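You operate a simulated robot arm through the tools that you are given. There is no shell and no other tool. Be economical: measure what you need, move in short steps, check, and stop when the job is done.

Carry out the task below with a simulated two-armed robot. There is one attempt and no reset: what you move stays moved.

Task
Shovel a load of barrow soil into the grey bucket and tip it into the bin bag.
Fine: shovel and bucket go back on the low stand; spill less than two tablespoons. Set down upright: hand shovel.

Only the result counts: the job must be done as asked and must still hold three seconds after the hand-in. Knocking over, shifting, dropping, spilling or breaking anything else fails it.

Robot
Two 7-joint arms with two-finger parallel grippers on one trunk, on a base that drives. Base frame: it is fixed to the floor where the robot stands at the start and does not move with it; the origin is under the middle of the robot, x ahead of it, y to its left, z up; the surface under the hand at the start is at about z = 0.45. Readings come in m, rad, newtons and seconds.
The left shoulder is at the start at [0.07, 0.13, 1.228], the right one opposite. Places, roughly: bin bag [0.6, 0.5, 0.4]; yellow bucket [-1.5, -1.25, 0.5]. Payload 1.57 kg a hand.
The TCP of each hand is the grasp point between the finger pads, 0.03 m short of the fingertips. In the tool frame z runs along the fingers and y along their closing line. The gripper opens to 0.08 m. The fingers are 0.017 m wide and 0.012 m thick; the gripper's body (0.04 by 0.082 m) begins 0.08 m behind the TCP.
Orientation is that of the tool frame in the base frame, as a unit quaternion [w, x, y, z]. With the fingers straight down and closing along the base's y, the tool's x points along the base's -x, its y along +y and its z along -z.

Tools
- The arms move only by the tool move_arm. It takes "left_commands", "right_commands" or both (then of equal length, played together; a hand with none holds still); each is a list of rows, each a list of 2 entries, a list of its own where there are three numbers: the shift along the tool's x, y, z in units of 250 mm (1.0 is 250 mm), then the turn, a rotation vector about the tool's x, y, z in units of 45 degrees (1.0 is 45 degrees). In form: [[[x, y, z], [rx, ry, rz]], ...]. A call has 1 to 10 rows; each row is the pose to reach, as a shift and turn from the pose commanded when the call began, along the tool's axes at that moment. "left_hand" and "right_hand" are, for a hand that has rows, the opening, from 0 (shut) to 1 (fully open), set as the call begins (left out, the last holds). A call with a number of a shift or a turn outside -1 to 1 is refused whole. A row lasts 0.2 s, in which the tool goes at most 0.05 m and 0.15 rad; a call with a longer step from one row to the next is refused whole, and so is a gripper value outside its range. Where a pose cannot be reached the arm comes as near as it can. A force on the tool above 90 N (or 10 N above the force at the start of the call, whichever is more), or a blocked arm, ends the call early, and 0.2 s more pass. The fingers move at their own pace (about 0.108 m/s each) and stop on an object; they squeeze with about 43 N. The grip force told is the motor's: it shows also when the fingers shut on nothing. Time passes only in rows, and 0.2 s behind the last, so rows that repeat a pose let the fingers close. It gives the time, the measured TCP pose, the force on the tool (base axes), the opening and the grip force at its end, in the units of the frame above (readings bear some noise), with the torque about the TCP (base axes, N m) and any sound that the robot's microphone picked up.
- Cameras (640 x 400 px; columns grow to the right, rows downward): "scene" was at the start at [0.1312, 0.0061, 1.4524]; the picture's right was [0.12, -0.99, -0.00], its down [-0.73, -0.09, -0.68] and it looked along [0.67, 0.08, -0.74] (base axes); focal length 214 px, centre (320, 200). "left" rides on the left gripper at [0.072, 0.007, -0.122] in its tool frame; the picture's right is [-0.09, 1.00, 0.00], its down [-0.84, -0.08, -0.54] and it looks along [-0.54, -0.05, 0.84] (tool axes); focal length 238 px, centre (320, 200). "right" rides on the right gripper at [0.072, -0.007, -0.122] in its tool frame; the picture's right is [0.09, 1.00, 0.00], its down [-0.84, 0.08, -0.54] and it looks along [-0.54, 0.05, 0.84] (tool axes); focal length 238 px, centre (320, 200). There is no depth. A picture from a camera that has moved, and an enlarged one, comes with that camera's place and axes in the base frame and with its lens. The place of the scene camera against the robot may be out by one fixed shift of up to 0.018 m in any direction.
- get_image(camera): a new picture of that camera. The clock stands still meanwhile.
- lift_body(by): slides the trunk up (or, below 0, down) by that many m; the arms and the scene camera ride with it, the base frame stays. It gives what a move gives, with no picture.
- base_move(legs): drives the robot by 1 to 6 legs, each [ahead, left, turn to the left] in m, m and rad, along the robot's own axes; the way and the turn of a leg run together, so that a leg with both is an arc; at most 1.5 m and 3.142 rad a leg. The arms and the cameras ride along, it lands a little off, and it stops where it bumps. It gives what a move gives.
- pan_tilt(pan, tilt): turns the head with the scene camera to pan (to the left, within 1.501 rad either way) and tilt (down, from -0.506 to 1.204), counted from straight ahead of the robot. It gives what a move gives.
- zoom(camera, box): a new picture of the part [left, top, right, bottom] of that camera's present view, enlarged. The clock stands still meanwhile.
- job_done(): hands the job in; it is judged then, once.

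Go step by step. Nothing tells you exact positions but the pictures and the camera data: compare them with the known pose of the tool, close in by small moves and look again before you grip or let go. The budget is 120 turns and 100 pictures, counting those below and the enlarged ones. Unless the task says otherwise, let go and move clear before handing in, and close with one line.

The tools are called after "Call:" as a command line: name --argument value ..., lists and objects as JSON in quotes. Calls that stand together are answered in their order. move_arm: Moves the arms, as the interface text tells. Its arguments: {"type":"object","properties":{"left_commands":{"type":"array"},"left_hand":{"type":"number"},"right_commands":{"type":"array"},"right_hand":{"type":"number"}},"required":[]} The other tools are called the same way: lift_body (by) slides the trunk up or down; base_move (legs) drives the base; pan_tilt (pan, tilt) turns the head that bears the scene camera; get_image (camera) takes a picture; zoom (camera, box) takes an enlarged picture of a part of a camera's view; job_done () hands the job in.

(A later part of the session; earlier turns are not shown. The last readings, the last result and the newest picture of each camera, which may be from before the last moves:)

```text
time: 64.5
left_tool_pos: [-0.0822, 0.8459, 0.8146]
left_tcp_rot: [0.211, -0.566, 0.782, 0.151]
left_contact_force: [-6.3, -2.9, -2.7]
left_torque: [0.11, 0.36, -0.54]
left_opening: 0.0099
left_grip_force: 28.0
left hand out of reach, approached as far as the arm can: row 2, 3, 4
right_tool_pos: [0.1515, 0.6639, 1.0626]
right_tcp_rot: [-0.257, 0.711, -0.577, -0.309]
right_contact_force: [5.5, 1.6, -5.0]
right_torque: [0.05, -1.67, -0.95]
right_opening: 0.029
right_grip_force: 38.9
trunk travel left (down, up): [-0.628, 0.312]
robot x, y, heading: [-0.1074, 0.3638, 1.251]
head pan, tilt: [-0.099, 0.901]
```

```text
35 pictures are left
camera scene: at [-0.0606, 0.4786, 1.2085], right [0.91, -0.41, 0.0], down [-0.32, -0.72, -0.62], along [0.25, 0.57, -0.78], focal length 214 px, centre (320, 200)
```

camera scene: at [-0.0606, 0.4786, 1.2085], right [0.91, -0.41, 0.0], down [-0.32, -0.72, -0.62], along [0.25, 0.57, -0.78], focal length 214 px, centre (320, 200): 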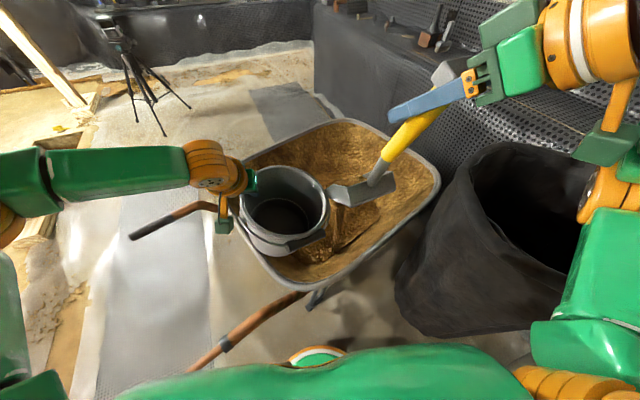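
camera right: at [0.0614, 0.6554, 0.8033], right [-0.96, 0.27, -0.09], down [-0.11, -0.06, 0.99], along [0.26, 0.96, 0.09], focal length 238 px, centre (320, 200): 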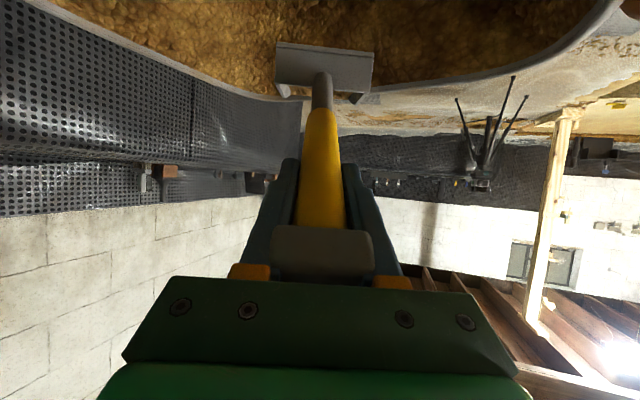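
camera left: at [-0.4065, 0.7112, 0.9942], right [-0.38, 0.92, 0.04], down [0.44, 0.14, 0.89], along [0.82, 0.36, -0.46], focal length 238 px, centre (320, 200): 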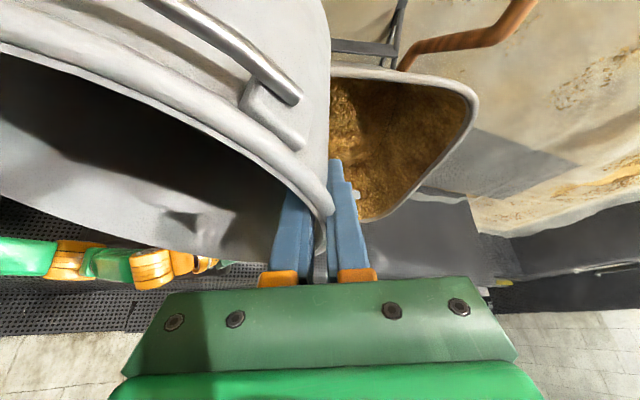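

The blade is touching the bucket's side: opposite forces of about 6 N. I'll zoom in to see before backing off.

Call:
zoom --camera "scene" --box '[220, 80, 480, 280]'

```text
2.00 times, centred on (350, 180) of scene
camera zoom: at [-0.0606, 0.4786, 1.2085], right [0.91, -0.41, 0.0], down [-0.32, -0.72, -0.62], along [0.25, 0.57, -0.78], focal length 429 px, centre (260, 240)
```

zoom: 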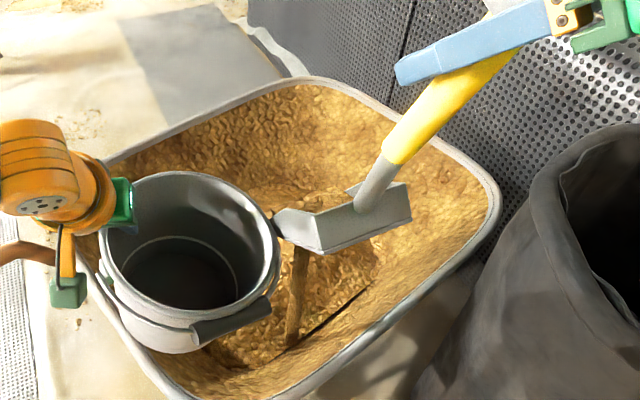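

The blade's corner met the bucket's rim and soil is running back into the tray, which is harmless. I'll reverse the shovel move and re-check.

Call:
move_arm --right_commands '[[[-0.02, -0.1, -0.08], [0, -0.1, 0]], [[-0.04, -0.22, -0.14], [0, -0.22, 0]], [[-0.06, -0.336, -0.16], [0, -0.333, 0]]]'

Call:
zoom --camera "scene" --box '[220, 50, 480, 250]'

Call:
get_image --camera "right"

```text
time: 65.3
left_tool_pos: [-0.0809, 0.8456, 0.8138]
left_tcp_rot: [0.211, -0.566, 0.782, 0.152]
left_contact_force: [0.2, 0.6, -2.1]
left_torque: [0.09, 0.24, -0.04]
left_opening: 0.0048
left_grip_force: 24.6
right_tool_pos: [0.239, 0.6639, 1.1003]
right_tcp_rot: [-0.33, 0.664, -0.538, -0.401]
right_contact_force: [0.0, 0.0, -5.9]
right_torque: [-0.69, -0.15, 0.01]
right_opening: 0.0267
right_grip_force: 37.1
trunk travel left (down, up): [-0.628, 0.312]
robot x, y, heading: [-0.1086, 0.3648, 1.253]
head pan, tilt: [-0.099, 0.901]
```

```text
2.00 times, centred on (350, 150) of scene
camera zoom: at [-0.0582, 0.4794, 1.2083], right [0.91, -0.41, 0.0], down [-0.32, -0.72, -0.62], along [0.25, 0.57, -0.79], focal length 429 px, centre (260, 300)
```

zoom: 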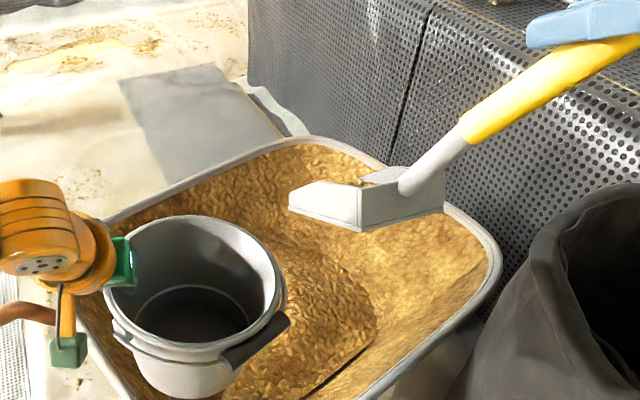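

```text
32 pictures are left
camera right: at [0.2751, 0.5262, 1.093], right [-0.97, -0.25, -0.09], down [-0.06, -0.11, 0.99], along [-0.25, 0.96, 0.09], focal length 238 px, centre (320, 200)
```

right: 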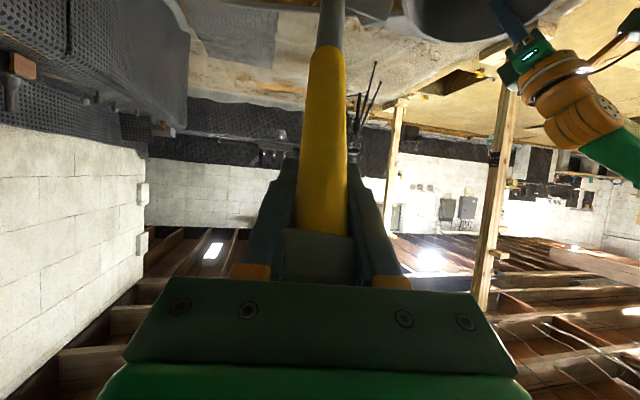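

The shovel has pivoted further, so the blade is about 35° nose-down but still holds about 0.22 kg. I'll raise it 7 cm to clear the rim, then slide it sideways over the bucket.

Call:
move_arm --right_commands '[[[-0.124, 0, -0.065], [0, 0, 0]], [[-0.248, 0, -0.129], [0, 0, 0]], [[-0.247, 0.16, -0.131], [0, 0, 0]], [[-0.246, 0.32, -0.134], [0, 0, 0]], [[-0.245, 0.48, -0.136], [0, 0, 0]], [[-0.244, 0.648, -0.138], [0, 0, 0]]]'

Call:
get_image --camera "scene"

```text
time: 66.7
left_tool_pos: [-0.083, 0.8455, 0.8142]
left_tcp_rot: [0.212, -0.566, 0.782, 0.15]
left_contact_force: [-0.1, 0.3, -3.1]
left_torque: [0.12, 0.19, 0.0]
left_opening: 0.0045
left_grip_force: 24.9
right_tool_pos: [0.0771, 0.6275, 1.171]
right_tcp_rot: [-0.33, 0.665, -0.538, -0.4]
right_contact_force: [-0.4, -0.2, -4.6]
right_torque: [-0.64, -0.12, -0.04]
right_opening: 0.0264
right_grip_force: 37.4
trunk travel left (down, up): [-0.628, 0.312]
robot x, y, heading: [-0.1088, 0.3646, 1.262]
head pan, tilt: [-0.099, 0.901]
```

```text
31 pictures are left
camera scene: at [-0.0621, 0.479, 1.2085], right [0.91, -0.41, 0.0], down [-0.32, -0.72, -0.62], along [0.25, 0.57, -0.78], focal length 214 px, centre (320, 200)
```

scene: 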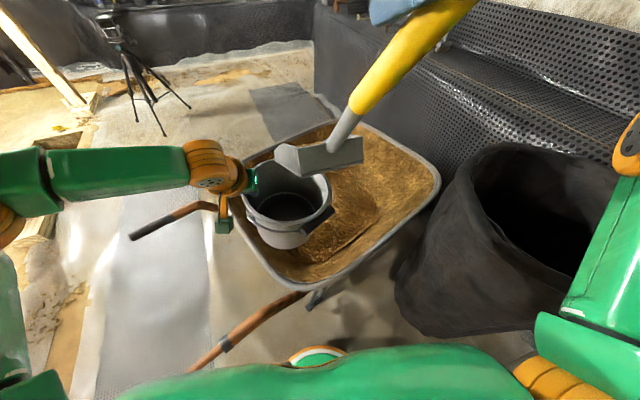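

The blade tip is now over the bucket's centre, a few centimetres above the rim. Pouring: pitching down 30° more while keeping the tip over the bucket.

Call:
move_arm --right_commands '[[[-0.047, 0.015, 0.107], [0, 0.111, 0]], [[-0.093, 0.03, 0.213], [0, 0.222, 0]], [[-0.14, 0.044, 0.32], [0, 0.333, 0]], [[-0.19, 0.044, 0.423], [0, 0.444, 0]], [[-0.24, 0.044, 0.527], [0, 0.556, 0]], [[-0.288, 0.044, 0.63], [0, 0.667, 0]], [[-0.288, 0.044, 0.63], [0, 0.667, 0]], [[-0.288, 0.044, 0.63], [0, 0.667, 0]]]'

Call:
get_image --camera "scene"

```text
time: 68.5
left_tool_pos: [-0.0806, 0.846, 0.8141]
left_tcp_rot: [0.21, -0.567, 0.782, 0.152]
left_contact_force: [-1.2, 1.2, -10.4]
left_torque: [0.59, 1.36, 0.18]
left_opening: 0.0101
left_grip_force: 28.3
right_tool_pos: [0.0237, 0.7631, 1.1269]
right_tcp_rot: [-0.179, 0.746, -0.605, -0.213]
right_contact_force: [2.1, -1.5, 3.2]
right_torque: [-0.28, -1.01, -0.14]
right_opening: 0.0268
right_grip_force: 36.9
right hand out of reach, approached as far as the arm can: row 5, 6, 7, 8
trunk travel left (down, up): [-0.628, 0.312]
robot x, y, heading: [-0.111, 0.3601, 1.255]
head pan, tilt: [-0.099, 0.901]
```

```text
30 pictures are left
camera scene: at [-0.0594, 0.4792, 1.2084], right [0.91, -0.41, 0.0], down [-0.32, -0.72, -0.62], along [0.25, 0.57, -0.79], focal length 214 px, centre (320, 200)
```

scene: 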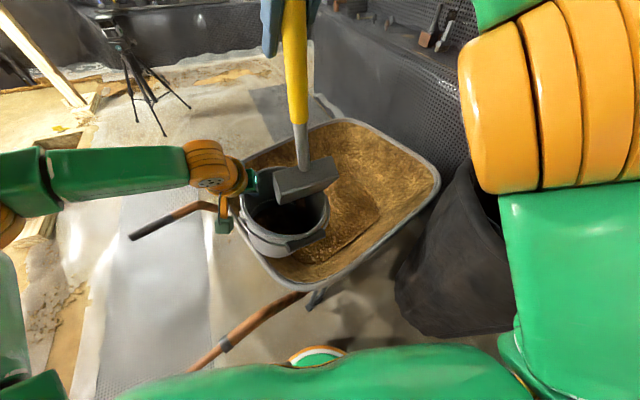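

The shovel poured but is pressing on the bucket's rim. I'll lift it off and check both weights.

Call:
move_arm --right_commands '[[[-0.025, 0, -0.11], [0, 0, 0]], [[-0.05, 0, -0.22], [0, 0, 0]], [[-0.07, 0, -0.334], [0, 0, 0]], [[-0.07, 0, -0.334], [0, 0, 0]]]'

Call:
get_image --camera "scene"

```text
time: 69.5
left_tool_pos: [-0.0823, 0.8461, 0.8143]
left_tcp_rot: [0.212, -0.566, 0.782, 0.151]
left_contact_force: [0.0, -0.5, -4.0]
left_torque: [0.16, 0.38, 0.0]
left_opening: 0.0034
left_grip_force: 24.6
right_tool_pos: [0.0317, 0.7222, 1.1607]
right_tcp_rot: [-0.178, 0.746, -0.605, -0.215]
right_contact_force: [0.5, -0.3, -4.0]
right_torque: [0.01, 0.01, -0.02]
right_opening: 0.0265
right_grip_force: 37.8
right hand out of reach, approached as far as the arm can: row 1, 2, 3, 4
trunk travel left (down, up): [-0.628, 0.312]
robot x, y, heading: [-0.1094, 0.3647, 1.257]
head pan, tilt: [-0.099, 0.901]
```

```text
29 pictures are left
camera scene: at [-0.06, 0.4794, 1.2084], right [0.91, -0.41, 0.0], down [-0.32, -0.72, -0.62], along [0.25, 0.57, -0.79], focal length 214 px, centre (320, 200)
```

scene: 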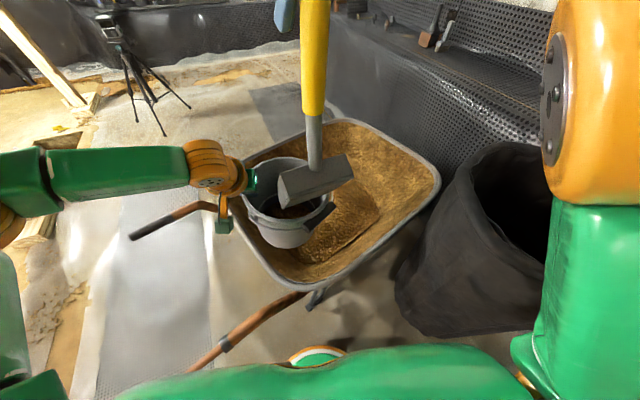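

The shovel is empty again and the bucket is about 0.11 kg heavier. Looking into the bucket to judge the amount.

Call:
zoom --camera "scene" --box '[220, 130, 360, 260]'

```text
3.08 times, centred on (290, 195) of scene
camera zoom: at [-0.06, 0.4794, 1.2084], right [0.91, -0.41, 0.0], down [-0.32, -0.72, -0.62], along [0.25, 0.57, -0.79], focal length 660 px, centre (412, 215)
```

zoom: 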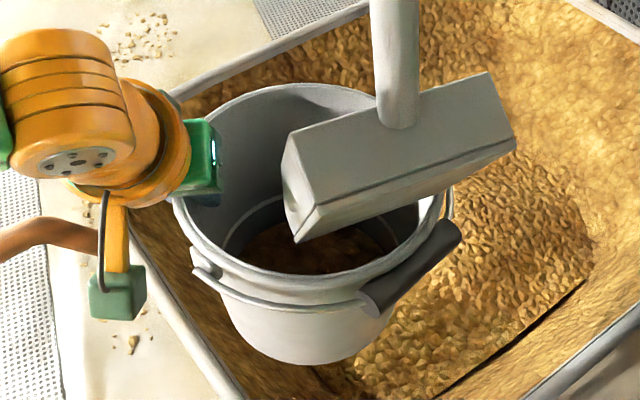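

Soil covers the bucket floor, about 0.1 kg, which is a light load since some ran back into the tray. I have plenty of budget, so I'll take a second scoop. First I separate: raise the trunk, drop the bucket by the same amount, and move it left.

Call:
lift_body --by 0.06

Call:
move_arm --left_commands '[[[0.06, 0, 0.104], [0, 0, 0]], [[0.12, 0, 0.208], [0, 0, 0]], [[0.12, 0.15, 0.208], [0, 0, 0]], [[0.12, 0.3, 0.208], [0, 0, 0]], [[0.12, 0.45, 0.208], [0, 0, 0]], [[0.12, 0.6, 0.208], [0, 0, 0]], [[0.1, 0.75, 0.12], [0, 0, 0]], [[0.08, 0.85, 0.05], [0, 0, 0]]]'

Call:
get_image --camera "left"

Call:
get_image --camera "scene"

```text
time: 70.5
left_tool_pos: [-0.0826, 0.8462, 0.8741]
left_tcp_rot: [0.212, -0.567, 0.782, 0.151]
left_contact_force: [0.4, 0.4, -4.2]
left_torque: [0.18, 0.35, -0.01]
left_opening: 0.0035
left_grip_force: 25.1
right_tool_pos: [0.0323, 0.7239, 1.2202]
right_tcp_rot: [-0.178, 0.746, -0.604, -0.215]
right_contact_force: [0.2, 0.7, -4.4]
right_torque: [-0.03, -0.02, 0.01]
right_opening: 0.0265
right_grip_force: 37.6
trunk travel left (down, up): [-0.688, 0.252]
robot x, y, heading: [-0.1091, 0.3612, 1.251]
head pan, tilt: [-0.099, 0.901]
```

```text
time: 72.3
left_tool_pos: [-0.2882, 0.9019, 0.8507]
left_tcp_rot: [0.211, -0.567, 0.782, 0.151]
left_contact_force: [0.1, 0.5, -4.5]
left_torque: [0.15, 0.39, -0.02]
left_opening: 0.0033
left_grip_force: 23.9
left hand out of reach, approached as far as the arm can: row 1, 2
right_tool_pos: [0.0298, 0.7224, 1.2207]
right_tcp_rot: [-0.18, 0.746, -0.605, -0.214]
right_contact_force: [-0.7, 0.4, -4.1]
right_torque: [-0.04, -0.05, -0.04]
right_opening: 0.0265
right_grip_force: 37.4
trunk travel left (down, up): [-0.688, 0.252]
robot x, y, heading: [-0.109, 0.363, 1.245]
head pan, tilt: [-0.099, 0.901]
```

```text
27 pictures are left
camera left: at [-0.3334, 0.7875, 0.9198], right [-0.92, 0.39, 0.04], down [0.21, 0.41, 0.89], along [0.33, 0.83, -0.46], focal length 238 px, centre (320, 200)
```

left: 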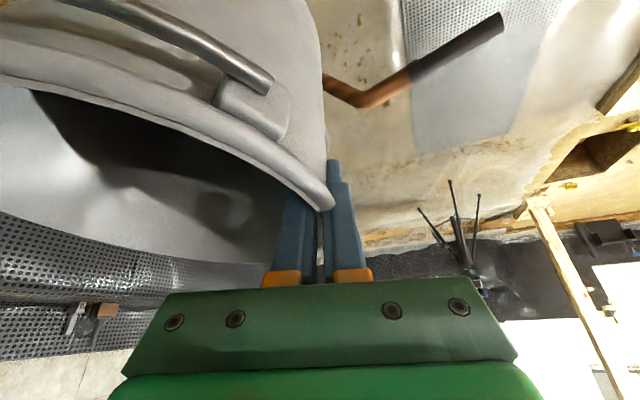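

```text
26 pictures are left
camera scene: at [-0.0614, 0.4789, 1.2685], right [0.91, -0.41, 0.0], down [-0.32, -0.72, -0.62], along [0.25, 0.57, -0.78], focal length 214 px, centre (320, 200)
```

scene: 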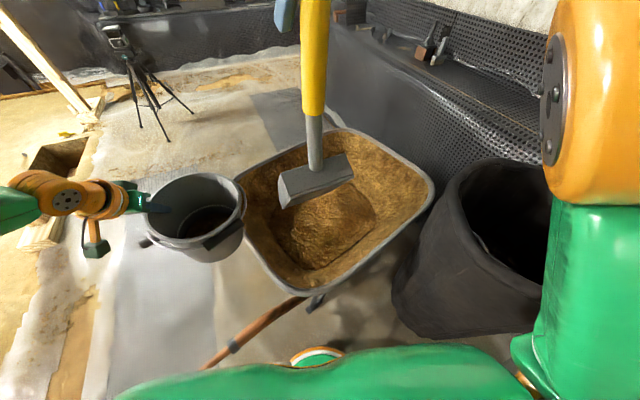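

Bucket is held level and clear at left. I'll straighten the shovel's yaw, bring it down toward the near soil edge, and raise the bucket arm before lowering the trunk again.

Call:
move_arm --left_commands '[[[-0.083, 0, -0.144], [0, 0, 0]], [[-0.167, 0, -0.289], [0, 0, 0]], [[-0.25, 0, -0.433], [0, 0, 0]], [[-0.333, 0, -0.577], [0, 0, 0]], [[-0.417, 0, -0.722], [0, 0, 0]], [[-0.5, 0, -0.866], [0, 0, 0]]]' --right_commands '[[[0.058, -0.045, 0.121], [0.059, 0, 0.094]], [[0.115, -0.091, 0.242], [0.119, 0, 0.188]], [[0.173, -0.136, 0.364], [0.178, 0, 0.282]], [[0.231, -0.181, 0.485], [0.237, 0, 0.376]], [[0.288, -0.227, 0.606], [0.297, 0, 0.47]], [[0.346, -0.272, 0.727], [0.356, 0, 0.564]]]'

Call:
lift_body --by -0.26

Call:
get_image --camera "scene"

```text
time: 73.7
left_tool_pos: [-0.2878, 0.9015, 1.1022]
left_tcp_rot: [0.211, -0.565, 0.783, 0.15]
left_contact_force: [-0.3, 0.5, -4.3]
left_torque: [0.12, 0.36, -0.03]
left_opening: 0.0029
left_grip_force: 24.0
right_tool_pos: [0.0746, 0.824, 1.1183]
right_tcp_rot: [0.22, -0.596, 0.753, 0.171]
right_contact_force: [0.0, -0.2, -2.6]
right_torque: [-0.02, 0.0, 0.03]
right_opening: 0.0266
right_grip_force: 37.4
right hand out of reach, approached as far as the arm can: row 1, 2, 3, 4, 5, 6
trunk travel left (down, up): [-0.688, 0.252]
robot x, y, heading: [-0.1078, 0.3643, 1.255]
head pan, tilt: [-0.099, 0.901]
```

```text
time: 76.4
left_tool_pos: [-0.2888, 0.9018, 0.8419]
left_tcp_rot: [0.211, -0.567, 0.782, 0.151]
left_contact_force: [0.7, -0.5, -4.4]
left_torque: [0.17, 0.41, 0.01]
left_opening: 0.0028
left_grip_force: 24.0
right_tool_pos: [0.073, 0.8228, 0.8583]
right_tcp_rot: [0.22, -0.597, 0.752, 0.17]
right_contact_force: [0.0, 0.2, -3.9]
right_torque: [-0.07, -0.01, -0.01]
right_opening: 0.0265
right_grip_force: 36.9
trunk travel left (down, up): [-0.428, 0.512]
robot x, y, heading: [-0.1073, 0.3631, 1.256]
head pan, tilt: [-0.099, 0.901]
```

```text
25 pictures are left
camera scene: at [-0.0605, 0.479, 1.0084], right [0.91, -0.41, 0.0], down [-0.32, -0.72, -0.62], along [0.25, 0.57, -0.78], focal length 214 px, centre (320, 200)
```

scene: 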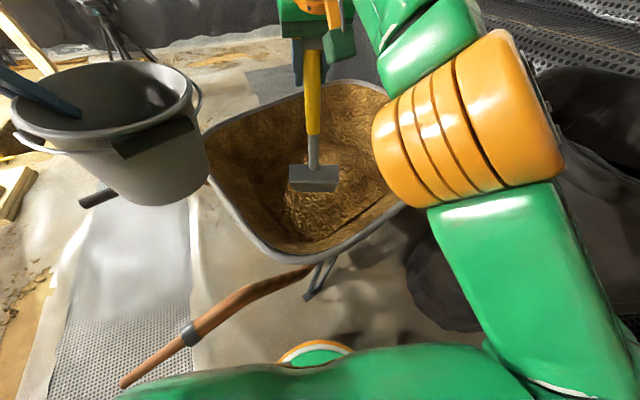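

The shovel hangs nose-down over the mound edge. I'll raise the bucket further, then push the blade into the soil with the trunk.

Call:
move_arm --left_commands '[[[-0.065, 0.05, -0.113], [0, 0, 0]], [[-0.13, 0.1, -0.225], [0, 0, 0]], [[-0.195, 0.15, -0.338], [0, 0, 0]], [[-0.26, 0.2, -0.45], [0, 0, 0]]]'

Call:
lift_body --by -0.15

Call:
zoom --camera "scene" --box '[190, 50, 430, 260]'

```text
time: 77.4
left_tool_pos: [-0.3132, 0.8946, 0.8861]
left_tcp_rot: [0.211, -0.567, 0.782, 0.149]
left_contact_force: [0.0, 0.0, -5.6]
left_torque: [0.15, 0.38, 0.01]
left_opening: 0.0031
left_grip_force: 23.7
left hand out of reach, approached as far as the arm can: row 2, 3, 4
right_tool_pos: [0.072, 0.8233, 0.8577]
right_tcp_rot: [0.22, -0.597, 0.752, 0.17]
right_contact_force: [0.0, 0.4, -3.8]
right_torque: [-0.05, 0.01, -0.01]
right_opening: 0.0268
right_grip_force: 37.5
trunk travel left (down, up): [-0.428, 0.512]
robot x, y, heading: [-0.1072, 0.3645, 1.247]
head pan, tilt: [-0.099, 0.901]
```

```text
time: 79.1
left_tool_pos: [-0.313, 0.8938, 0.7349]
left_tcp_rot: [0.212, -0.566, 0.782, 0.151]
left_contact_force: [0.4, 0.3, -4.6]
left_torque: [0.16, 0.4, 0.01]
left_opening: 0.0031
left_grip_force: 24.4
right_tool_pos: [0.0728, 0.823, 0.7077]
right_tcp_rot: [0.22, -0.597, 0.752, 0.171]
right_contact_force: [-0.3, 1.5, -5.0]
right_torque: [-0.01, 0.01, 0.0]
right_opening: 0.0267
right_grip_force: 37.4
trunk travel left (down, up): [-0.278, 0.662]
robot x, y, heading: [-0.1085, 0.3645, 1.251]
head pan, tilt: [-0.099, 0.901]
```

```text
1.90 times, centred on (310, 155) of scene
camera zoom: at [-0.0605, 0.4788, 0.8584], right [0.91, -0.41, 0.0], down [-0.32, -0.72, -0.62], along [0.25, 0.57, -0.78], focal length 408 px, centre (339, 286)
```

zoom: 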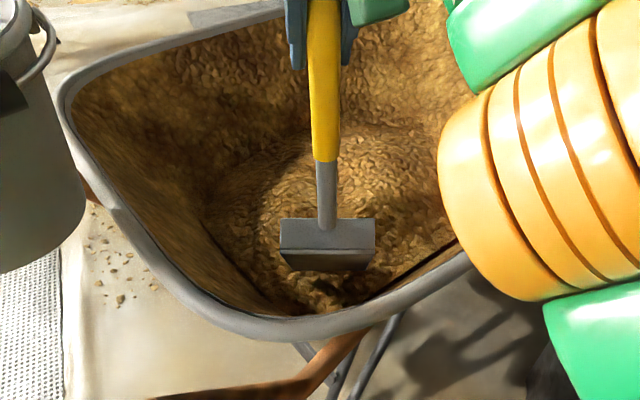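

The blade is sunk into the near soil. I'll rotate the hand back about the grip so the soil holds the blade and the handle re-angles in the fingers.

Call:
move_arm --right_commands '[[[0, 0, 0], [0, 0.187, 0]], [[0, 0, 0], [0, 0.373, 0]], [[0, 0, 0], [0, 0.56, 0]], [[0, 0, 0], [0, 0.747, 0]], [[0, 0, 0], [0, 0.933, 0]]]'

Call:
zoom --camera "scene" --box '[190, 30, 430, 240]'

```text
time: 80.3
left_tool_pos: [-0.3139, 0.8942, 0.7346]
left_tcp_rot: [0.212, -0.567, 0.782, 0.151]
left_contact_force: [-0.2, -0.4, -4.1]
left_torque: [0.12, 0.37, 0.01]
left_opening: 0.003
left_grip_force: 24.1
right_tool_pos: [0.0347, 0.7038, 0.6296]
right_tcp_rot: [-0.052, -0.617, 0.783, -0.049]
right_contact_force: [4.8, 4.8, -1.8]
right_torque: [0.8, -0.93, -0.19]
right_opening: 0.0267
right_grip_force: 38.1
right hand out of reach, approached as far as the arm can: row 1, 2, 3, 4, 5
trunk travel left (down, up): [-0.278, 0.662]
robot x, y, heading: [-0.1112, 0.3681, 1.255]
head pan, tilt: [-0.099, 0.901]
```

```text
1.90 times, centred on (310, 135) of scene
camera zoom: at [-0.0611, 0.4792, 0.8583], right [0.91, -0.41, 0.0], down [-0.32, -0.72, -0.62], along [0.25, 0.57, -0.79], focal length 408 px, centre (339, 324)
```

zoom: 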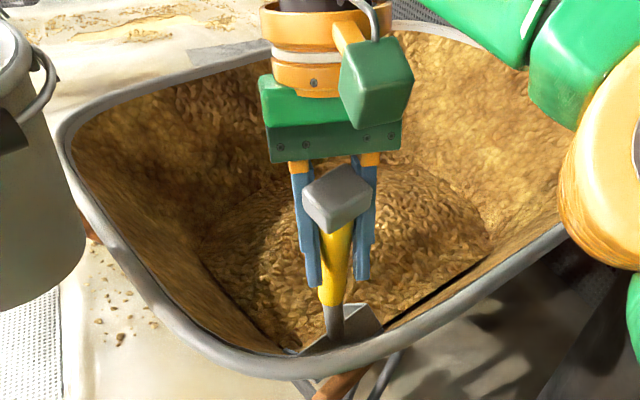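

The arm's reach limit dragged the blade back against the near wall, though the handle has re-angled. I'll move it forward into the soil again to release the contact.

Call:
move_arm --right_commands '[[[-0.1, 0, -0.04], [0, 0, 0]], [[-0.2, 0, -0.08], [0, 0, 0]], [[-0.3, 0, -0.12], [0, 0, 0]]]'

Call:
get_image --camera "right"

Call:
zoom --camera "scene" --box '[190, 30, 430, 240]'

```text
time: 81.1
left_tool_pos: [-0.3141, 0.8946, 0.7354]
left_tcp_rot: [0.211, -0.567, 0.782, 0.151]
left_contact_force: [-1.4, -0.3, -3.9]
left_torque: [0.16, 0.39, -0.01]
left_opening: 0.0031
left_grip_force: 24.8
right_tool_pos: [0.0444, 0.7152, 0.6197]
right_tcp_rot: [-0.064, -0.618, 0.781, -0.055]
right_contact_force: [0.1, 1.0, -6.2]
right_torque: [-0.54, 0.15, 0.02]
right_opening: 0.0267
right_grip_force: 37.0
right hand out of reach, approached as far as the arm can: row 1, 2, 3
trunk travel left (down, up): [-0.278, 0.662]
robot x, y, heading: [-0.1104, 0.3593, 1.25]
head pan, tilt: [-0.099, 0.901]
```

```text
22 pictures are left
camera right: at [0.0388, 0.665, 0.7527], right [-0.99, 0.14, 0.01], down [0.13, 0.91, 0.39], along [0.05, 0.39, -0.92], focal length 238 px, centre (320, 200)
```

right: 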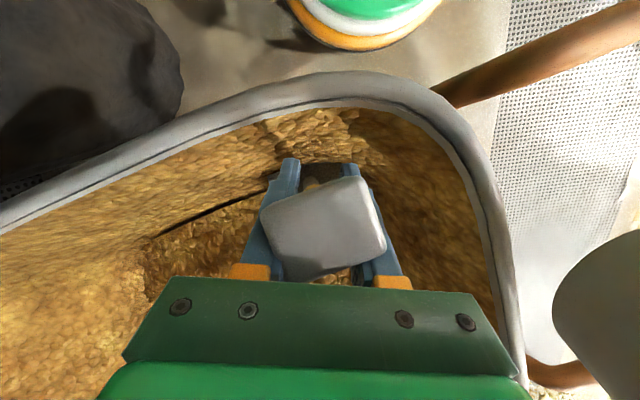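

```text
1.90 times, centred on (310, 135) of scene
camera zoom: at [-0.0604, 0.4791, 0.8582], right [0.91, -0.41, 0.0], down [-0.32, -0.72, -0.62], along [0.25, 0.57, -0.79], focal length 408 px, centre (339, 324)
```

zoom: 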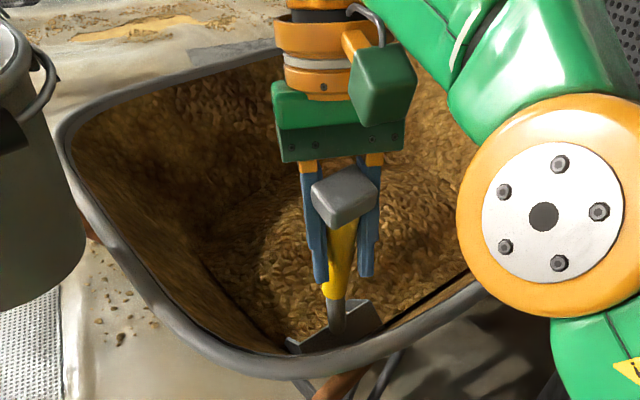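

The knob is back between the fingers, so the blade angle has reset usefully. Now I'll scoop: rotate the hand forward 45° while pushing ahead and rising.

Call:
move_arm --right_commands '[[[-0.079, 0, -0.013], [0, -0.167, 0]], [[-0.158, 0, -0.026], [0, -0.333, 0]], [[-0.214, 0, -0.056], [0, -0.5, 0]], [[-0.227, 0, -0.099], [0, -0.667, 0]], [[-0.217, 0, -0.158], [0, -0.833, 0]], [[-0.197, 0, -0.276], [0, -1.0, 0]]]'

Call:
lift_body --by 0.14

Call:
get_image --camera "right"

Call:
get_image --camera "scene"

```text
time: 82.5
left_tool_pos: [-0.3133, 0.8956, 0.7364]
left_tcp_rot: [0.211, -0.567, 0.782, 0.151]
left_contact_force: [-0.3, 0.5, -4.9]
left_torque: [0.15, 0.35, 0.04]
left_opening: 0.003
left_grip_force: 24.3
right_tool_pos: [0.0588, 0.7763, 0.6821]
right_tcp_rot: [0.24, -0.592, 0.746, 0.188]
right_contact_force: [0.3, -0.6, -8.3]
right_torque: [-1.29, 0.31, 0.03]
right_opening: 0.0268
right_grip_force: 37.7
trunk travel left (down, up): [-0.278, 0.662]
robot x, y, heading: [-0.1087, 0.3639, 1.255]
head pan, tilt: [-0.099, 0.901]
```

```text
time: 84.2
left_tool_pos: [-0.3135, 0.8962, 0.8746]
left_tcp_rot: [0.211, -0.567, 0.782, 0.15]
left_contact_force: [0.0, -0.5, -4.2]
left_torque: [0.13, 0.35, -0.01]
left_opening: 0.0028
left_grip_force: 23.6
right_tool_pos: [0.0588, 0.777, 0.8215]
right_tcp_rot: [0.239, -0.592, 0.747, 0.185]
right_contact_force: [0.3, -0.2, -7.2]
right_torque: [-1.13, 0.29, -0.05]
right_opening: 0.0267
right_grip_force: 37.9
trunk travel left (down, up): [-0.418, 0.522]
robot x, y, heading: [-0.1067, 0.3656, 1.252]
head pan, tilt: [-0.099, 0.901]
```

```text
20 pictures are left
camera right: at [0.0351, 0.6498, 0.8794], right [-0.99, 0.16, -0.06], down [0.0, 0.38, 0.92], along [0.17, 0.91, -0.38], focal length 238 px, centre (320, 200)
```

right: 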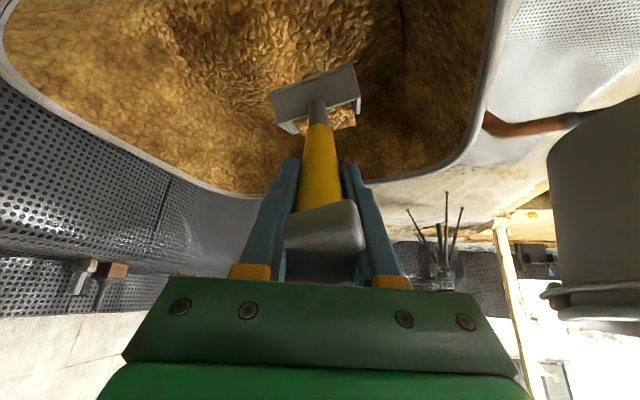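

```text
19 pictures are left
camera scene: at [-0.0601, 0.4804, 0.9981], right [0.91, -0.41, 0.0], down [-0.32, -0.72, -0.62], along [0.25, 0.56, -0.79], focal length 214 px, centre (320, 200)
```

scene: 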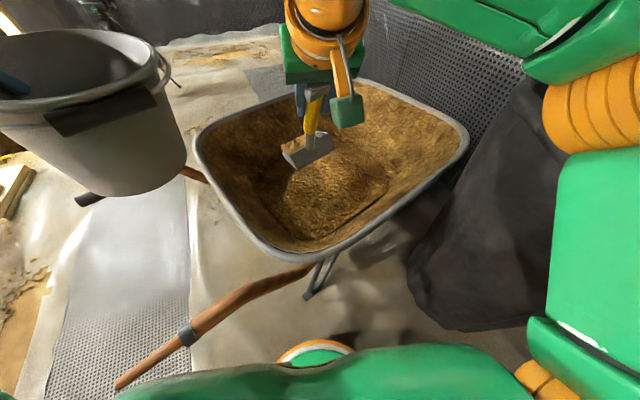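

A good scoop: about 0.35 kg is on the blade and clearly visible. I'll raise the trunk, bring the shovel to the pour position high over the tray, and lower the bucket beside it.

Call:
lift_body --by 0.21

Call:
move_arm --right_commands '[[[0.03, -0.041, -0.095], [-0.065, 0, -0.09]], [[0.061, -0.081, -0.191], [-0.129, 0, -0.181]], [[0.091, -0.122, -0.286], [-0.194, 0, -0.271]], [[0.121, -0.163, -0.381], [-0.259, 0, -0.362]], [[0.152, -0.203, -0.477], [-0.323, 0, -0.452]], [[0.182, -0.244, -0.572], [-0.388, 0, -0.543]]]' --left_commands '[[[0.071, -0.04, 0.163], [0, 0, 0]], [[0.142, -0.08, 0.326], [0, 0, 0]], [[0.213, -0.12, 0.489], [0, 0, 0]], [[0.284, -0.16, 0.652], [0, 0, 0]], [[0.355, -0.2, 0.815], [0, 0, 0]], [[0.426, -0.24, 0.978], [0, 0, 0]]]'

Call:
get_image --camera "scene"

```text
time: 86.5
left_tool_pos: [-0.3124, 0.8973, 1.0851]
left_tcp_rot: [0.21, -0.567, 0.782, 0.15]
left_contact_force: [-0.1, -0.2, -4.5]
left_torque: [0.17, 0.38, 0.03]
left_opening: 0.0029
left_grip_force: 24.4
right_tool_pos: [0.0585, 0.7789, 1.0314]
right_tcp_rot: [0.24, -0.593, 0.746, 0.185]
right_contact_force: [0.4, -0.1, -7.1]
right_torque: [-1.12, 0.28, -0.03]
right_opening: 0.027
right_grip_force: 37.2
trunk travel left (down, up): [-0.628, 0.312]
robot x, y, heading: [-0.1085, 0.3617, 1.251]
head pan, tilt: [-0.099, 0.901]
```

```text
time: 87.9
left_tool_pos: [-0.2448, 0.9043, 0.8211]
left_tcp_rot: [0.212, -0.567, 0.782, 0.151]
left_contact_force: [0.6, 0.5, -5.2]
left_torque: [0.15, 0.36, -0.02]
left_opening: 0.0034
left_grip_force: 24.1
right_tool_pos: [0.0911, 0.6462, 1.1214]
right_tcp_rot: [-0.181, 0.766, -0.567, -0.241]
right_contact_force: [0.1, 0.0, -7.5]
right_torque: [-1.03, -0.28, 0.0]
right_opening: 0.0266
right_grip_force: 37.3
trunk travel left (down, up): [-0.628, 0.312]
robot x, y, heading: [-0.1113, 0.3647, 1.251]
head pan, tilt: [-0.099, 0.901]
```

```text
18 pictures are left
camera scene: at [-0.0595, 0.4797, 1.2083], right [0.91, -0.41, 0.0], down [-0.32, -0.72, -0.62], along [0.25, 0.57, -0.79], focal length 214 px, centre (320, 200)
```

scene: 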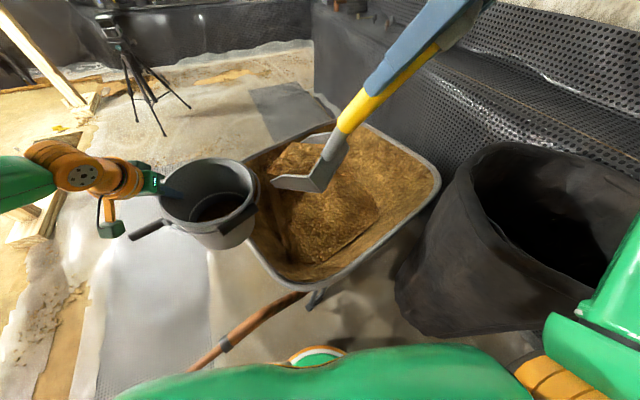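

The blade carries a heaped load over the tray. I'll raise it 3 cm more and slide the bucket underneath from the left.

Call:
move_arm --right_commands '[[[-0.035, 0, -0.049], [0, 0, 0]], [[-0.07, 0, -0.098], [0, 0, 0]], [[-0.07, 0, -0.098], [0, 0, 0]], [[-0.07, 0, -0.098], [0, 0, 0]], [[-0.07, 0, -0.098], [0, 0, 0]], [[-0.07, 0, -0.098], [0, 0, 0]]]' --left_commands '[[[0.02, 0, 0.035], [0, 0, 0]], [[0.03, -0.12, 0.052], [0, 0, 0]], [[0.03, -0.27, 0.052], [0, 0, 0]], [[0.03, -0.42, 0.052], [0, 0, 0]], [[0.03, -0.57, 0.052], [0, 0, 0]], [[0.03, -0.71, 0.052], [0, 0, 0]]]'

Call:
zoom --camera "scene" --box '[200, 90, 440, 290]'

```text
time: 89.3
left_tool_pos: [-0.0826, 0.8478, 0.808]
left_tcp_rot: [0.212, -0.567, 0.781, 0.151]
left_contact_force: [-0.4, 0.4, -4.9]
left_torque: [0.12, 0.37, 0.02]
left_opening: 0.0033
left_grip_force: 24.5
left hand out of reach, approached as far as the arm can: row 6
right_tool_pos: [0.0905, 0.6467, 1.153]
right_tcp_rot: [-0.181, 0.766, -0.568, -0.241]
right_contact_force: [-0.2, 0.7, -8.4]
right_torque: [-0.98, -0.36, -0.05]
right_opening: 0.0268
right_grip_force: 37.7
trunk travel left (down, up): [-0.628, 0.312]
robot x, y, heading: [-0.109, 0.3646, 1.254]
head pan, tilt: [-0.099, 0.901]
```

```text
2.00 times, centred on (320, 190) of scene
camera zoom: at [-0.0591, 0.4802, 1.2083], right [0.91, -0.41, 0.0], down [-0.32, -0.72, -0.62], along [0.25, 0.57, -0.79], focal length 429 px, centre (320, 220)
```

zoom: 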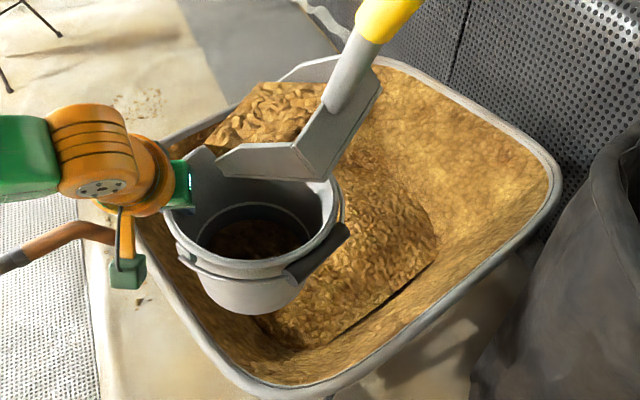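

The blade sits just over the bucket. I'll nudge it 3 cm forward and roll it left about the handle axis so the soil drops inside.

Call:
move_arm --right_commands '[[[-0.045, -0.03, 0.03], [0, 0, 0]], [[-0.085, -0.06, 0.06], [0, 0, -0.1]], [[-0.085, -0.06, 0.06], [0, 0, -0.28]], [[-0.085, -0.06, 0.06], [0, 0, -0.46]], [[-0.085, -0.06, 0.06], [0, 0, -0.64]], [[-0.085, -0.06, 0.06], [0, 0, -0.82]], [[-0.085, -0.06, 0.06], [0, 0, -1.0]]]'

Call:
zoom --camera "scene" --box '[200, 90, 440, 290]'

```text
time: 90.9
left_tool_pos: [-0.0828, 0.8487, 0.8078]
left_tcp_rot: [0.212, -0.567, 0.782, 0.15]
left_contact_force: [0.6, 0.2, -7.9]
left_torque: [0.22, 0.58, -0.03]
left_opening: 0.0032
left_grip_force: 24.5
right_tool_pos: [0.0965, 0.6766, 1.1534]
right_tcp_rot: [-0.26, 0.925, -0.231, -0.154]
right_contact_force: [-0.4, 0.7, -4.9]
right_torque: [-0.6, -0.16, 0.01]
right_opening: 0.0267
right_grip_force: 37.3
trunk travel left (down, up): [-0.628, 0.312]
robot x, y, heading: [-0.1103, 0.3665, 1.249]
head pan, tilt: [-0.099, 0.901]
```

```text
2.00 times, centred on (320, 190) of scene
camera zoom: at [-0.0597, 0.4803, 1.2083], right [0.91, -0.41, 0.0], down [-0.32, -0.72, -0.62], along [0.25, 0.57, -0.79], focal length 429 px, centre (320, 220)
```

zoom: 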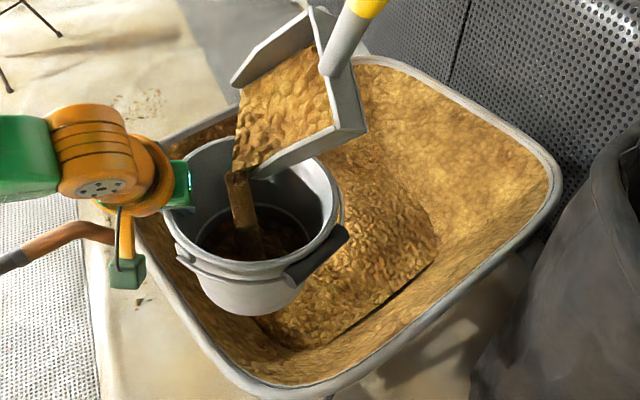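

It's pouring into the bucket nicely: about 0.35 kg more already. I'll roll on a little to empty the blade.

Call:
move_arm --right_commands '[[[0, 0, 0], [0, 0, -0.18]], [[0, 0, 0], [0, 0, -0.36]], [[0, 0, 0], [0, 0, -0.54]], [[0, 0, 0], [0, 0, -0.7]], [[0, 0, 0], [0, 0, -0.7]], [[0, 0, 0], [0, 0, -0.7]]]'

Call:
zoom --camera "scene" --box '[200, 90, 440, 290]'

```text
time: 92.3
left_tool_pos: [-0.0834, 0.8495, 0.8081]
left_tcp_rot: [0.212, -0.566, 0.783, 0.15]
left_contact_force: [-0.1, 1.5, -8.9]
left_torque: [0.24, 0.65, 0.0]
left_opening: 0.0035
left_grip_force: 24.6
right_tool_pos: [0.0965, 0.677, 1.152]
right_tcp_rot: [-0.292, 0.953, 0.029, -0.077]
right_contact_force: [-0.7, -0.2, -3.6]
right_torque: [-0.49, -0.13, 0.02]
right_opening: 0.0267
right_grip_force: 37.1
trunk travel left (down, up): [-0.628, 0.312]
robot x, y, heading: [-0.1114, 0.3616, 1.256]
head pan, tilt: [-0.099, 0.901]
```

```text
2.00 times, centred on (320, 190) of scene
camera zoom: at [-0.0597, 0.4803, 1.2083], right [0.91, -0.41, 0.0], down [-0.32, -0.72, -0.62], along [0.25, 0.57, -0.79], focal length 429 px, centre (320, 220)
```

zoom: 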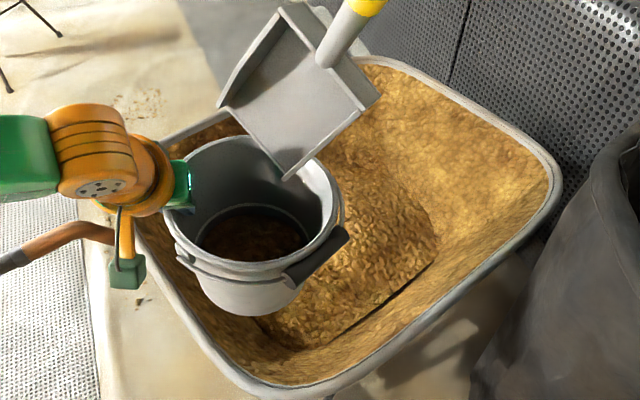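

The bucket now holds about 0.55 kg of soil and the shovel is empty. I'll move the shovel clear to the right and un-roll it.

Call:
move_arm --right_commands '[[[0.13, 0.007, -0.08], [0, 0, 0]], [[0.27, 0.014, -0.15], [0, 0, 0]], [[0.405, 0.021, -0.227], [0, 0, 0]], [[0.541, 0.028, -0.303], [0, 0, 0]], [[0.541, 0.028, -0.303], [0, 0, 0.18]], [[0.541, 0.028, -0.303], [0, 0, 0.36]], [[0.541, 0.028, -0.303], [0, 0, 0.54]], [[0.541, 0.028, -0.303], [0, 0, 0.72]], [[0.541, 0.028, -0.303], [0, 0, 0.9]], [[0.541, 0.028, -0.303], [0, 0, 1.0]]]'

Call:
lift_body --by 0.2

```text
time: 94.5
left_tool_pos: [-0.0837, 0.8488, 0.8082]
left_tcp_rot: [0.213, -0.567, 0.781, 0.151]
left_contact_force: [-1.2, -0.3, -8.2]
left_torque: [0.25, 0.67, 0.03]
left_opening: 0.0036
left_grip_force: 24.5
right_tool_pos: [0.1815, 0.6315, 1.1883]
right_tcp_rot: [-0.242, 0.894, -0.332, -0.181]
right_contact_force: [-1.3, -0.6, -2.8]
right_torque: [-0.48, -0.13, 0.0]
right_opening: 0.0271
right_grip_force: 37.7
right hand out of reach, approached as far as the arm can: row 3, 4, 5, 6, 7, 8, 9, 10
trunk travel left (down, up): [-0.628, 0.312]
robot x, y, heading: [-0.114, 0.363, 1.255]
head pan, tilt: [-0.099, 0.901]
```

```text
time: 96.6
left_tool_pos: [-0.0834, 0.8498, 1.0084]
left_tcp_rot: [0.212, -0.566, 0.782, 0.151]
left_contact_force: [-0.2, 0.2, -8.0]
left_torque: [0.22, 0.66, 0.03]
left_opening: 0.0036
left_grip_force: 24.2
right_tool_pos: [0.1851, 0.6339, 1.3888]
right_tcp_rot: [-0.241, 0.894, -0.332, -0.181]
right_contact_force: [-0.5, -0.2, -3.3]
right_torque: [-0.5, -0.13, 0.03]
right_opening: 0.0266
right_grip_force: 37.2
trunk travel left (down, up): [-0.828, 0.112]
robot x, y, heading: [-0.1111, 0.3646, 1.247]
head pan, tilt: [-0.099, 0.901]
```

Next I'll turn the bucket hand back to 45° so the bucket can tip toward me later, raise a bit more, and turn the robot to face the bin.

Call:
move_arm --left_commands '[[[0, 0, 0], [0.0625, 0, 0.108]], [[0, 0, 0], [0.125, 0, 0.217]], [[0, 0, 0], [0.1875, 0, 0.325]], [[0, 0, 0], [0.25, 0, 0.433]], [[0, 0, 0], [0.3125, 0, 0.541]], [[0, 0, 0], [0.375, 0, 0.65]], [[0, 0, 0], [0.4375, 0, 0.758]], [[0, 0, 0], [0.5, 0, 0.866]]]'

Call:
lift_body --by 0.06

Call:
base_move --legs '[[0, 0, -1.22]]'

Call:
pan_tilt --pan 0.2 --tilt 0.9

Call:
get_image --camera "scene"

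```text
time: 98.4
left_tool_pos: [-0.0836, 0.8497, 1.0088]
left_tcp_rot: [0.254, -0.224, 0.939, 0.06]
left_contact_force: [-0.2, -0.1, -8.5]
left_torque: [0.66, 0.33, -0.03]
left_opening: 0.0035
left_grip_force: 24.2
right_tool_pos: [0.1828, 0.6343, 1.389]
right_tcp_rot: [-0.241, 0.894, -0.332, -0.181]
right_contact_force: [0.2, -0.7, -3.3]
right_torque: [-0.42, -0.09, 0.02]
right_opening: 0.0265
right_grip_force: 37.3
trunk travel left (down, up): [-0.828, 0.112]
robot x, y, heading: [-0.112, 0.3606, 1.249]
head pan, tilt: [-0.099, 0.901]
```

```text
time: 99.4
left_tool_pos: [-0.0832, 0.8494, 1.069]
left_tcp_rot: [0.254, -0.224, 0.939, 0.06]
left_contact_force: [0.8, -0.1, -8.9]
left_torque: [0.64, 0.32, -0.02]
left_opening: 0.0032
left_grip_force: 24.3
right_tool_pos: [0.1838, 0.6331, 1.4481]
right_tcp_rot: [-0.241, 0.894, -0.332, -0.182]
right_contact_force: [0.4, -0.7, -3.2]
right_torque: [-0.47, -0.09, 0.01]
right_opening: 0.0267
right_grip_force: 37.9
trunk travel left (down, up): [-0.888, 0.052]
robot x, y, heading: [-0.1058, 0.3593, 1.255]
head pan, tilt: [-0.099, 0.901]
```

```text
time: 102.9
left_tool_pos: [0.3561, 0.508, 1.0702]
left_tcp_rot: [0.242, 0.354, 0.898, -0.097]
left_contact_force: [-0.8, 1.0, -7.8]
left_torque: [0.47, -0.47, 0.02]
left_opening: 0.0031
left_grip_force: 24.9
right_tool_pos: [0.245, 0.1827, 1.4487]
right_tcp_rot: [0.301, -0.543, 0.784, 0.01]
right_contact_force: [0.5, 0.0, -3.5]
right_torque: [-0.24, 0.4, -0.01]
right_opening: 0.0268
right_grip_force: 38.2
trunk travel left (down, up): [-0.888, 0.052]
robot x, y, heading: [-0.1066, 0.3646, 0.033]
head pan, tilt: [-0.099, 0.901]
```

```text
time: 103.7
left_tool_pos: [0.3556, 0.5067, 1.0678]
left_tcp_rot: [0.243, 0.354, 0.898, -0.096]
left_contact_force: [-0.2, 0.0, -8.9]
left_torque: [0.5, -0.5, -0.01]
left_opening: 0.0033
left_grip_force: 24.4
right_tool_pos: [0.2449, 0.1822, 1.4495]
right_tcp_rot: [0.301, -0.542, 0.784, 0.01]
right_contact_force: [-0.6, 0.6, -4.7]
right_torque: [-0.29, 0.39, 0.0]
right_opening: 0.0269
right_grip_force: 36.9
trunk travel left (down, up): [-0.888, 0.052]
robot x, y, heading: [-0.1098, 0.3619, 0.032]
head pan, tilt: [0.201, 0.901]
```

```text
14 pictures are left
camera scene: at [0.0201, 0.3802, 1.4683], right [0.23, -0.97, 0.0], down [-0.76, -0.18, -0.62], along [0.6, 0.14, -0.79], focal length 214 px, centre (320, 200)
```

scene: 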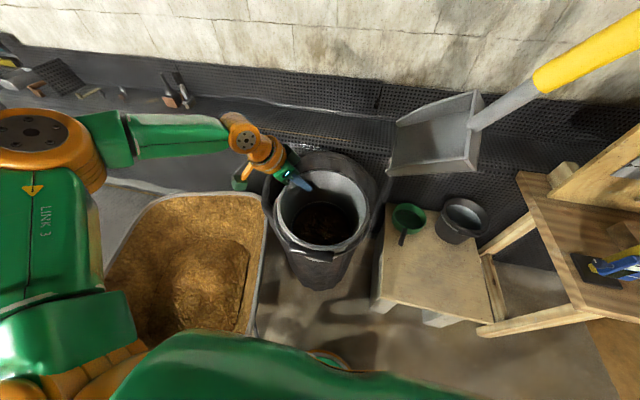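

The bucket is in front of the bin mouth and level. I'll drive 0.10 m forward and then tip the bucket through about 52° while extending over the mouth.

Call:
base_move --legs '[[0.1, -0.02, 0]]'

Call:
get_image --camera "scene"

```text
time: 104.8
left_tool_pos: [0.448, 0.4904, 1.0726]
left_tcp_rot: [0.247, 0.355, 0.897, -0.097]
left_contact_force: [-0.4, 0.4, -8.9]
left_torque: [0.52, -0.47, 0.0]
left_opening: 0.0036
left_grip_force: 24.2
right_tool_pos: [0.3347, 0.1668, 1.4513]
right_tcp_rot: [0.305, -0.543, 0.783, 0.008]
right_contact_force: [-2.0, -0.2, -3.9]
right_torque: [-0.25, 0.41, -0.08]
right_opening: 0.0267
right_grip_force: 38.0
trunk travel left (down, up): [-0.888, 0.052]
robot x, y, heading: [-0.0065, 0.3509, 0.035]
head pan, tilt: [0.201, 0.901]
```

```text
13 pictures are left
camera scene: at [0.1105, 0.365, 1.4692], right [0.23, -0.97, 0.0], down [-0.76, -0.18, -0.62], along [0.61, 0.14, -0.78], focal length 214 px, centre (320, 200)
```

scene: 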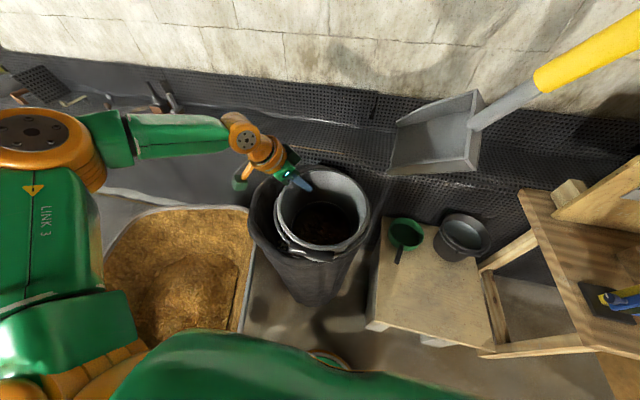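

Aligned as calculated. Now tipping through the first 52° while extending.

Call:
move_arm --left_commands '[[[-0.011, 0.067, 0.026], [-0.142, 0, 0.082]], [[-0.021, 0.133, 0.052], [-0.285, 0, 0.164]], [[-0.032, 0.2, 0.078], [-0.427, 0, 0.246]], [[-0.042, 0.267, 0.104], [-0.569, 0, 0.329]], [[-0.053, 0.334, 0.13], [-0.711, 0, 0.411]], [[-0.063, 0.4, 0.156], [-0.854, 0, 0.493]], [[-0.074, 0.467, 0.182], [-0.996, 0, 0.575]]]'

Call:
get_image --camera "scene"

```text
time: 106.4
left_tool_pos: [0.5321, 0.5737, 1.07]
left_tcp_rot: [0.374, 0.422, 0.768, 0.304]
left_contact_force: [0.2, 0.8, -8.9]
left_torque: [-0.06, 0.05, -0.03]
left_opening: 0.0028
left_grip_force: 23.8
left hand out of reach, approached as far as the arm can: row 4, 5, 6, 7
right_tool_pos: [0.3462, 0.1671, 1.4485]
right_tcp_rot: [0.301, -0.543, 0.784, 0.011]
right_contact_force: [1.2, 0.6, -3.1]
right_torque: [-0.31, 0.38, 0.01]
right_opening: 0.027
right_grip_force: 37.3
trunk travel left (down, up): [-0.888, 0.052]
robot x, y, heading: [-0.009, 0.3427, 0.035]
head pan, tilt: [0.201, 0.901]
```

```text
12 pictures are left
camera scene: at [0.1223, 0.3649, 1.4681], right [0.23, -0.97, 0.0], down [-0.76, -0.18, -0.62], along [0.6, 0.14, -0.79], focal length 214 px, centre (320, 200)
```

scene: 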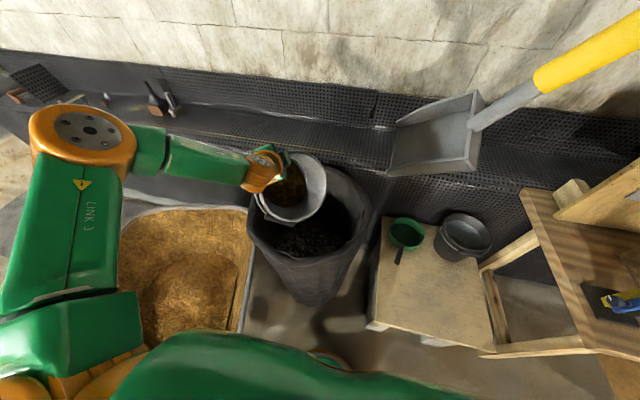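

The soil is still in the tilted bucket, and the lip is over the near-left part of the mouth. I'll drive 0.08 m forward to centre it before tipping further.

Call:
base_move --legs '[[0.08, 0, 0]]'

Call:
zoom --camera "scene" --box '[220, 130, 400, 310]'

```text
time: 107.5
left_tool_pos: [0.6013, 0.5763, 1.0757]
left_tcp_rot: [0.377, 0.422, 0.766, 0.306]
left_contact_force: [-1.2, 0.3, -7.7]
left_torque: [-0.07, 0.13, 0.03]
left_opening: 0.003
left_grip_force: 24.1
right_tool_pos: [0.4112, 0.1675, 1.4524]
right_tcp_rot: [0.305, -0.543, 0.782, 0.008]
right_contact_force: [-1.4, -0.1, -4.1]
right_torque: [-0.27, 0.42, -0.02]
right_opening: 0.0267
right_grip_force: 37.7
trunk travel left (down, up): [-0.888, 0.052]
robot x, y, heading: [0.0726, 0.3515, 0.031]
head pan, tilt: [0.201, 0.901]
```

```text
2.22 times, centred on (310, 220) of scene
camera zoom: at [0.1878, 0.3663, 1.4694], right [0.23, -0.97, 0.0], down [-0.76, -0.18, -0.63], along [0.61, 0.14, -0.78], focal length 477 px, centre (342, 156)
```

zoom: 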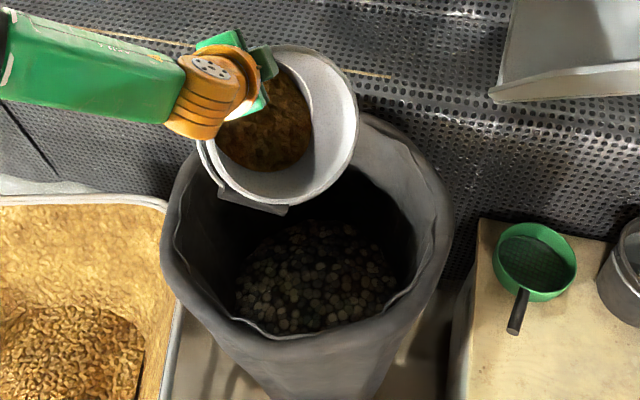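

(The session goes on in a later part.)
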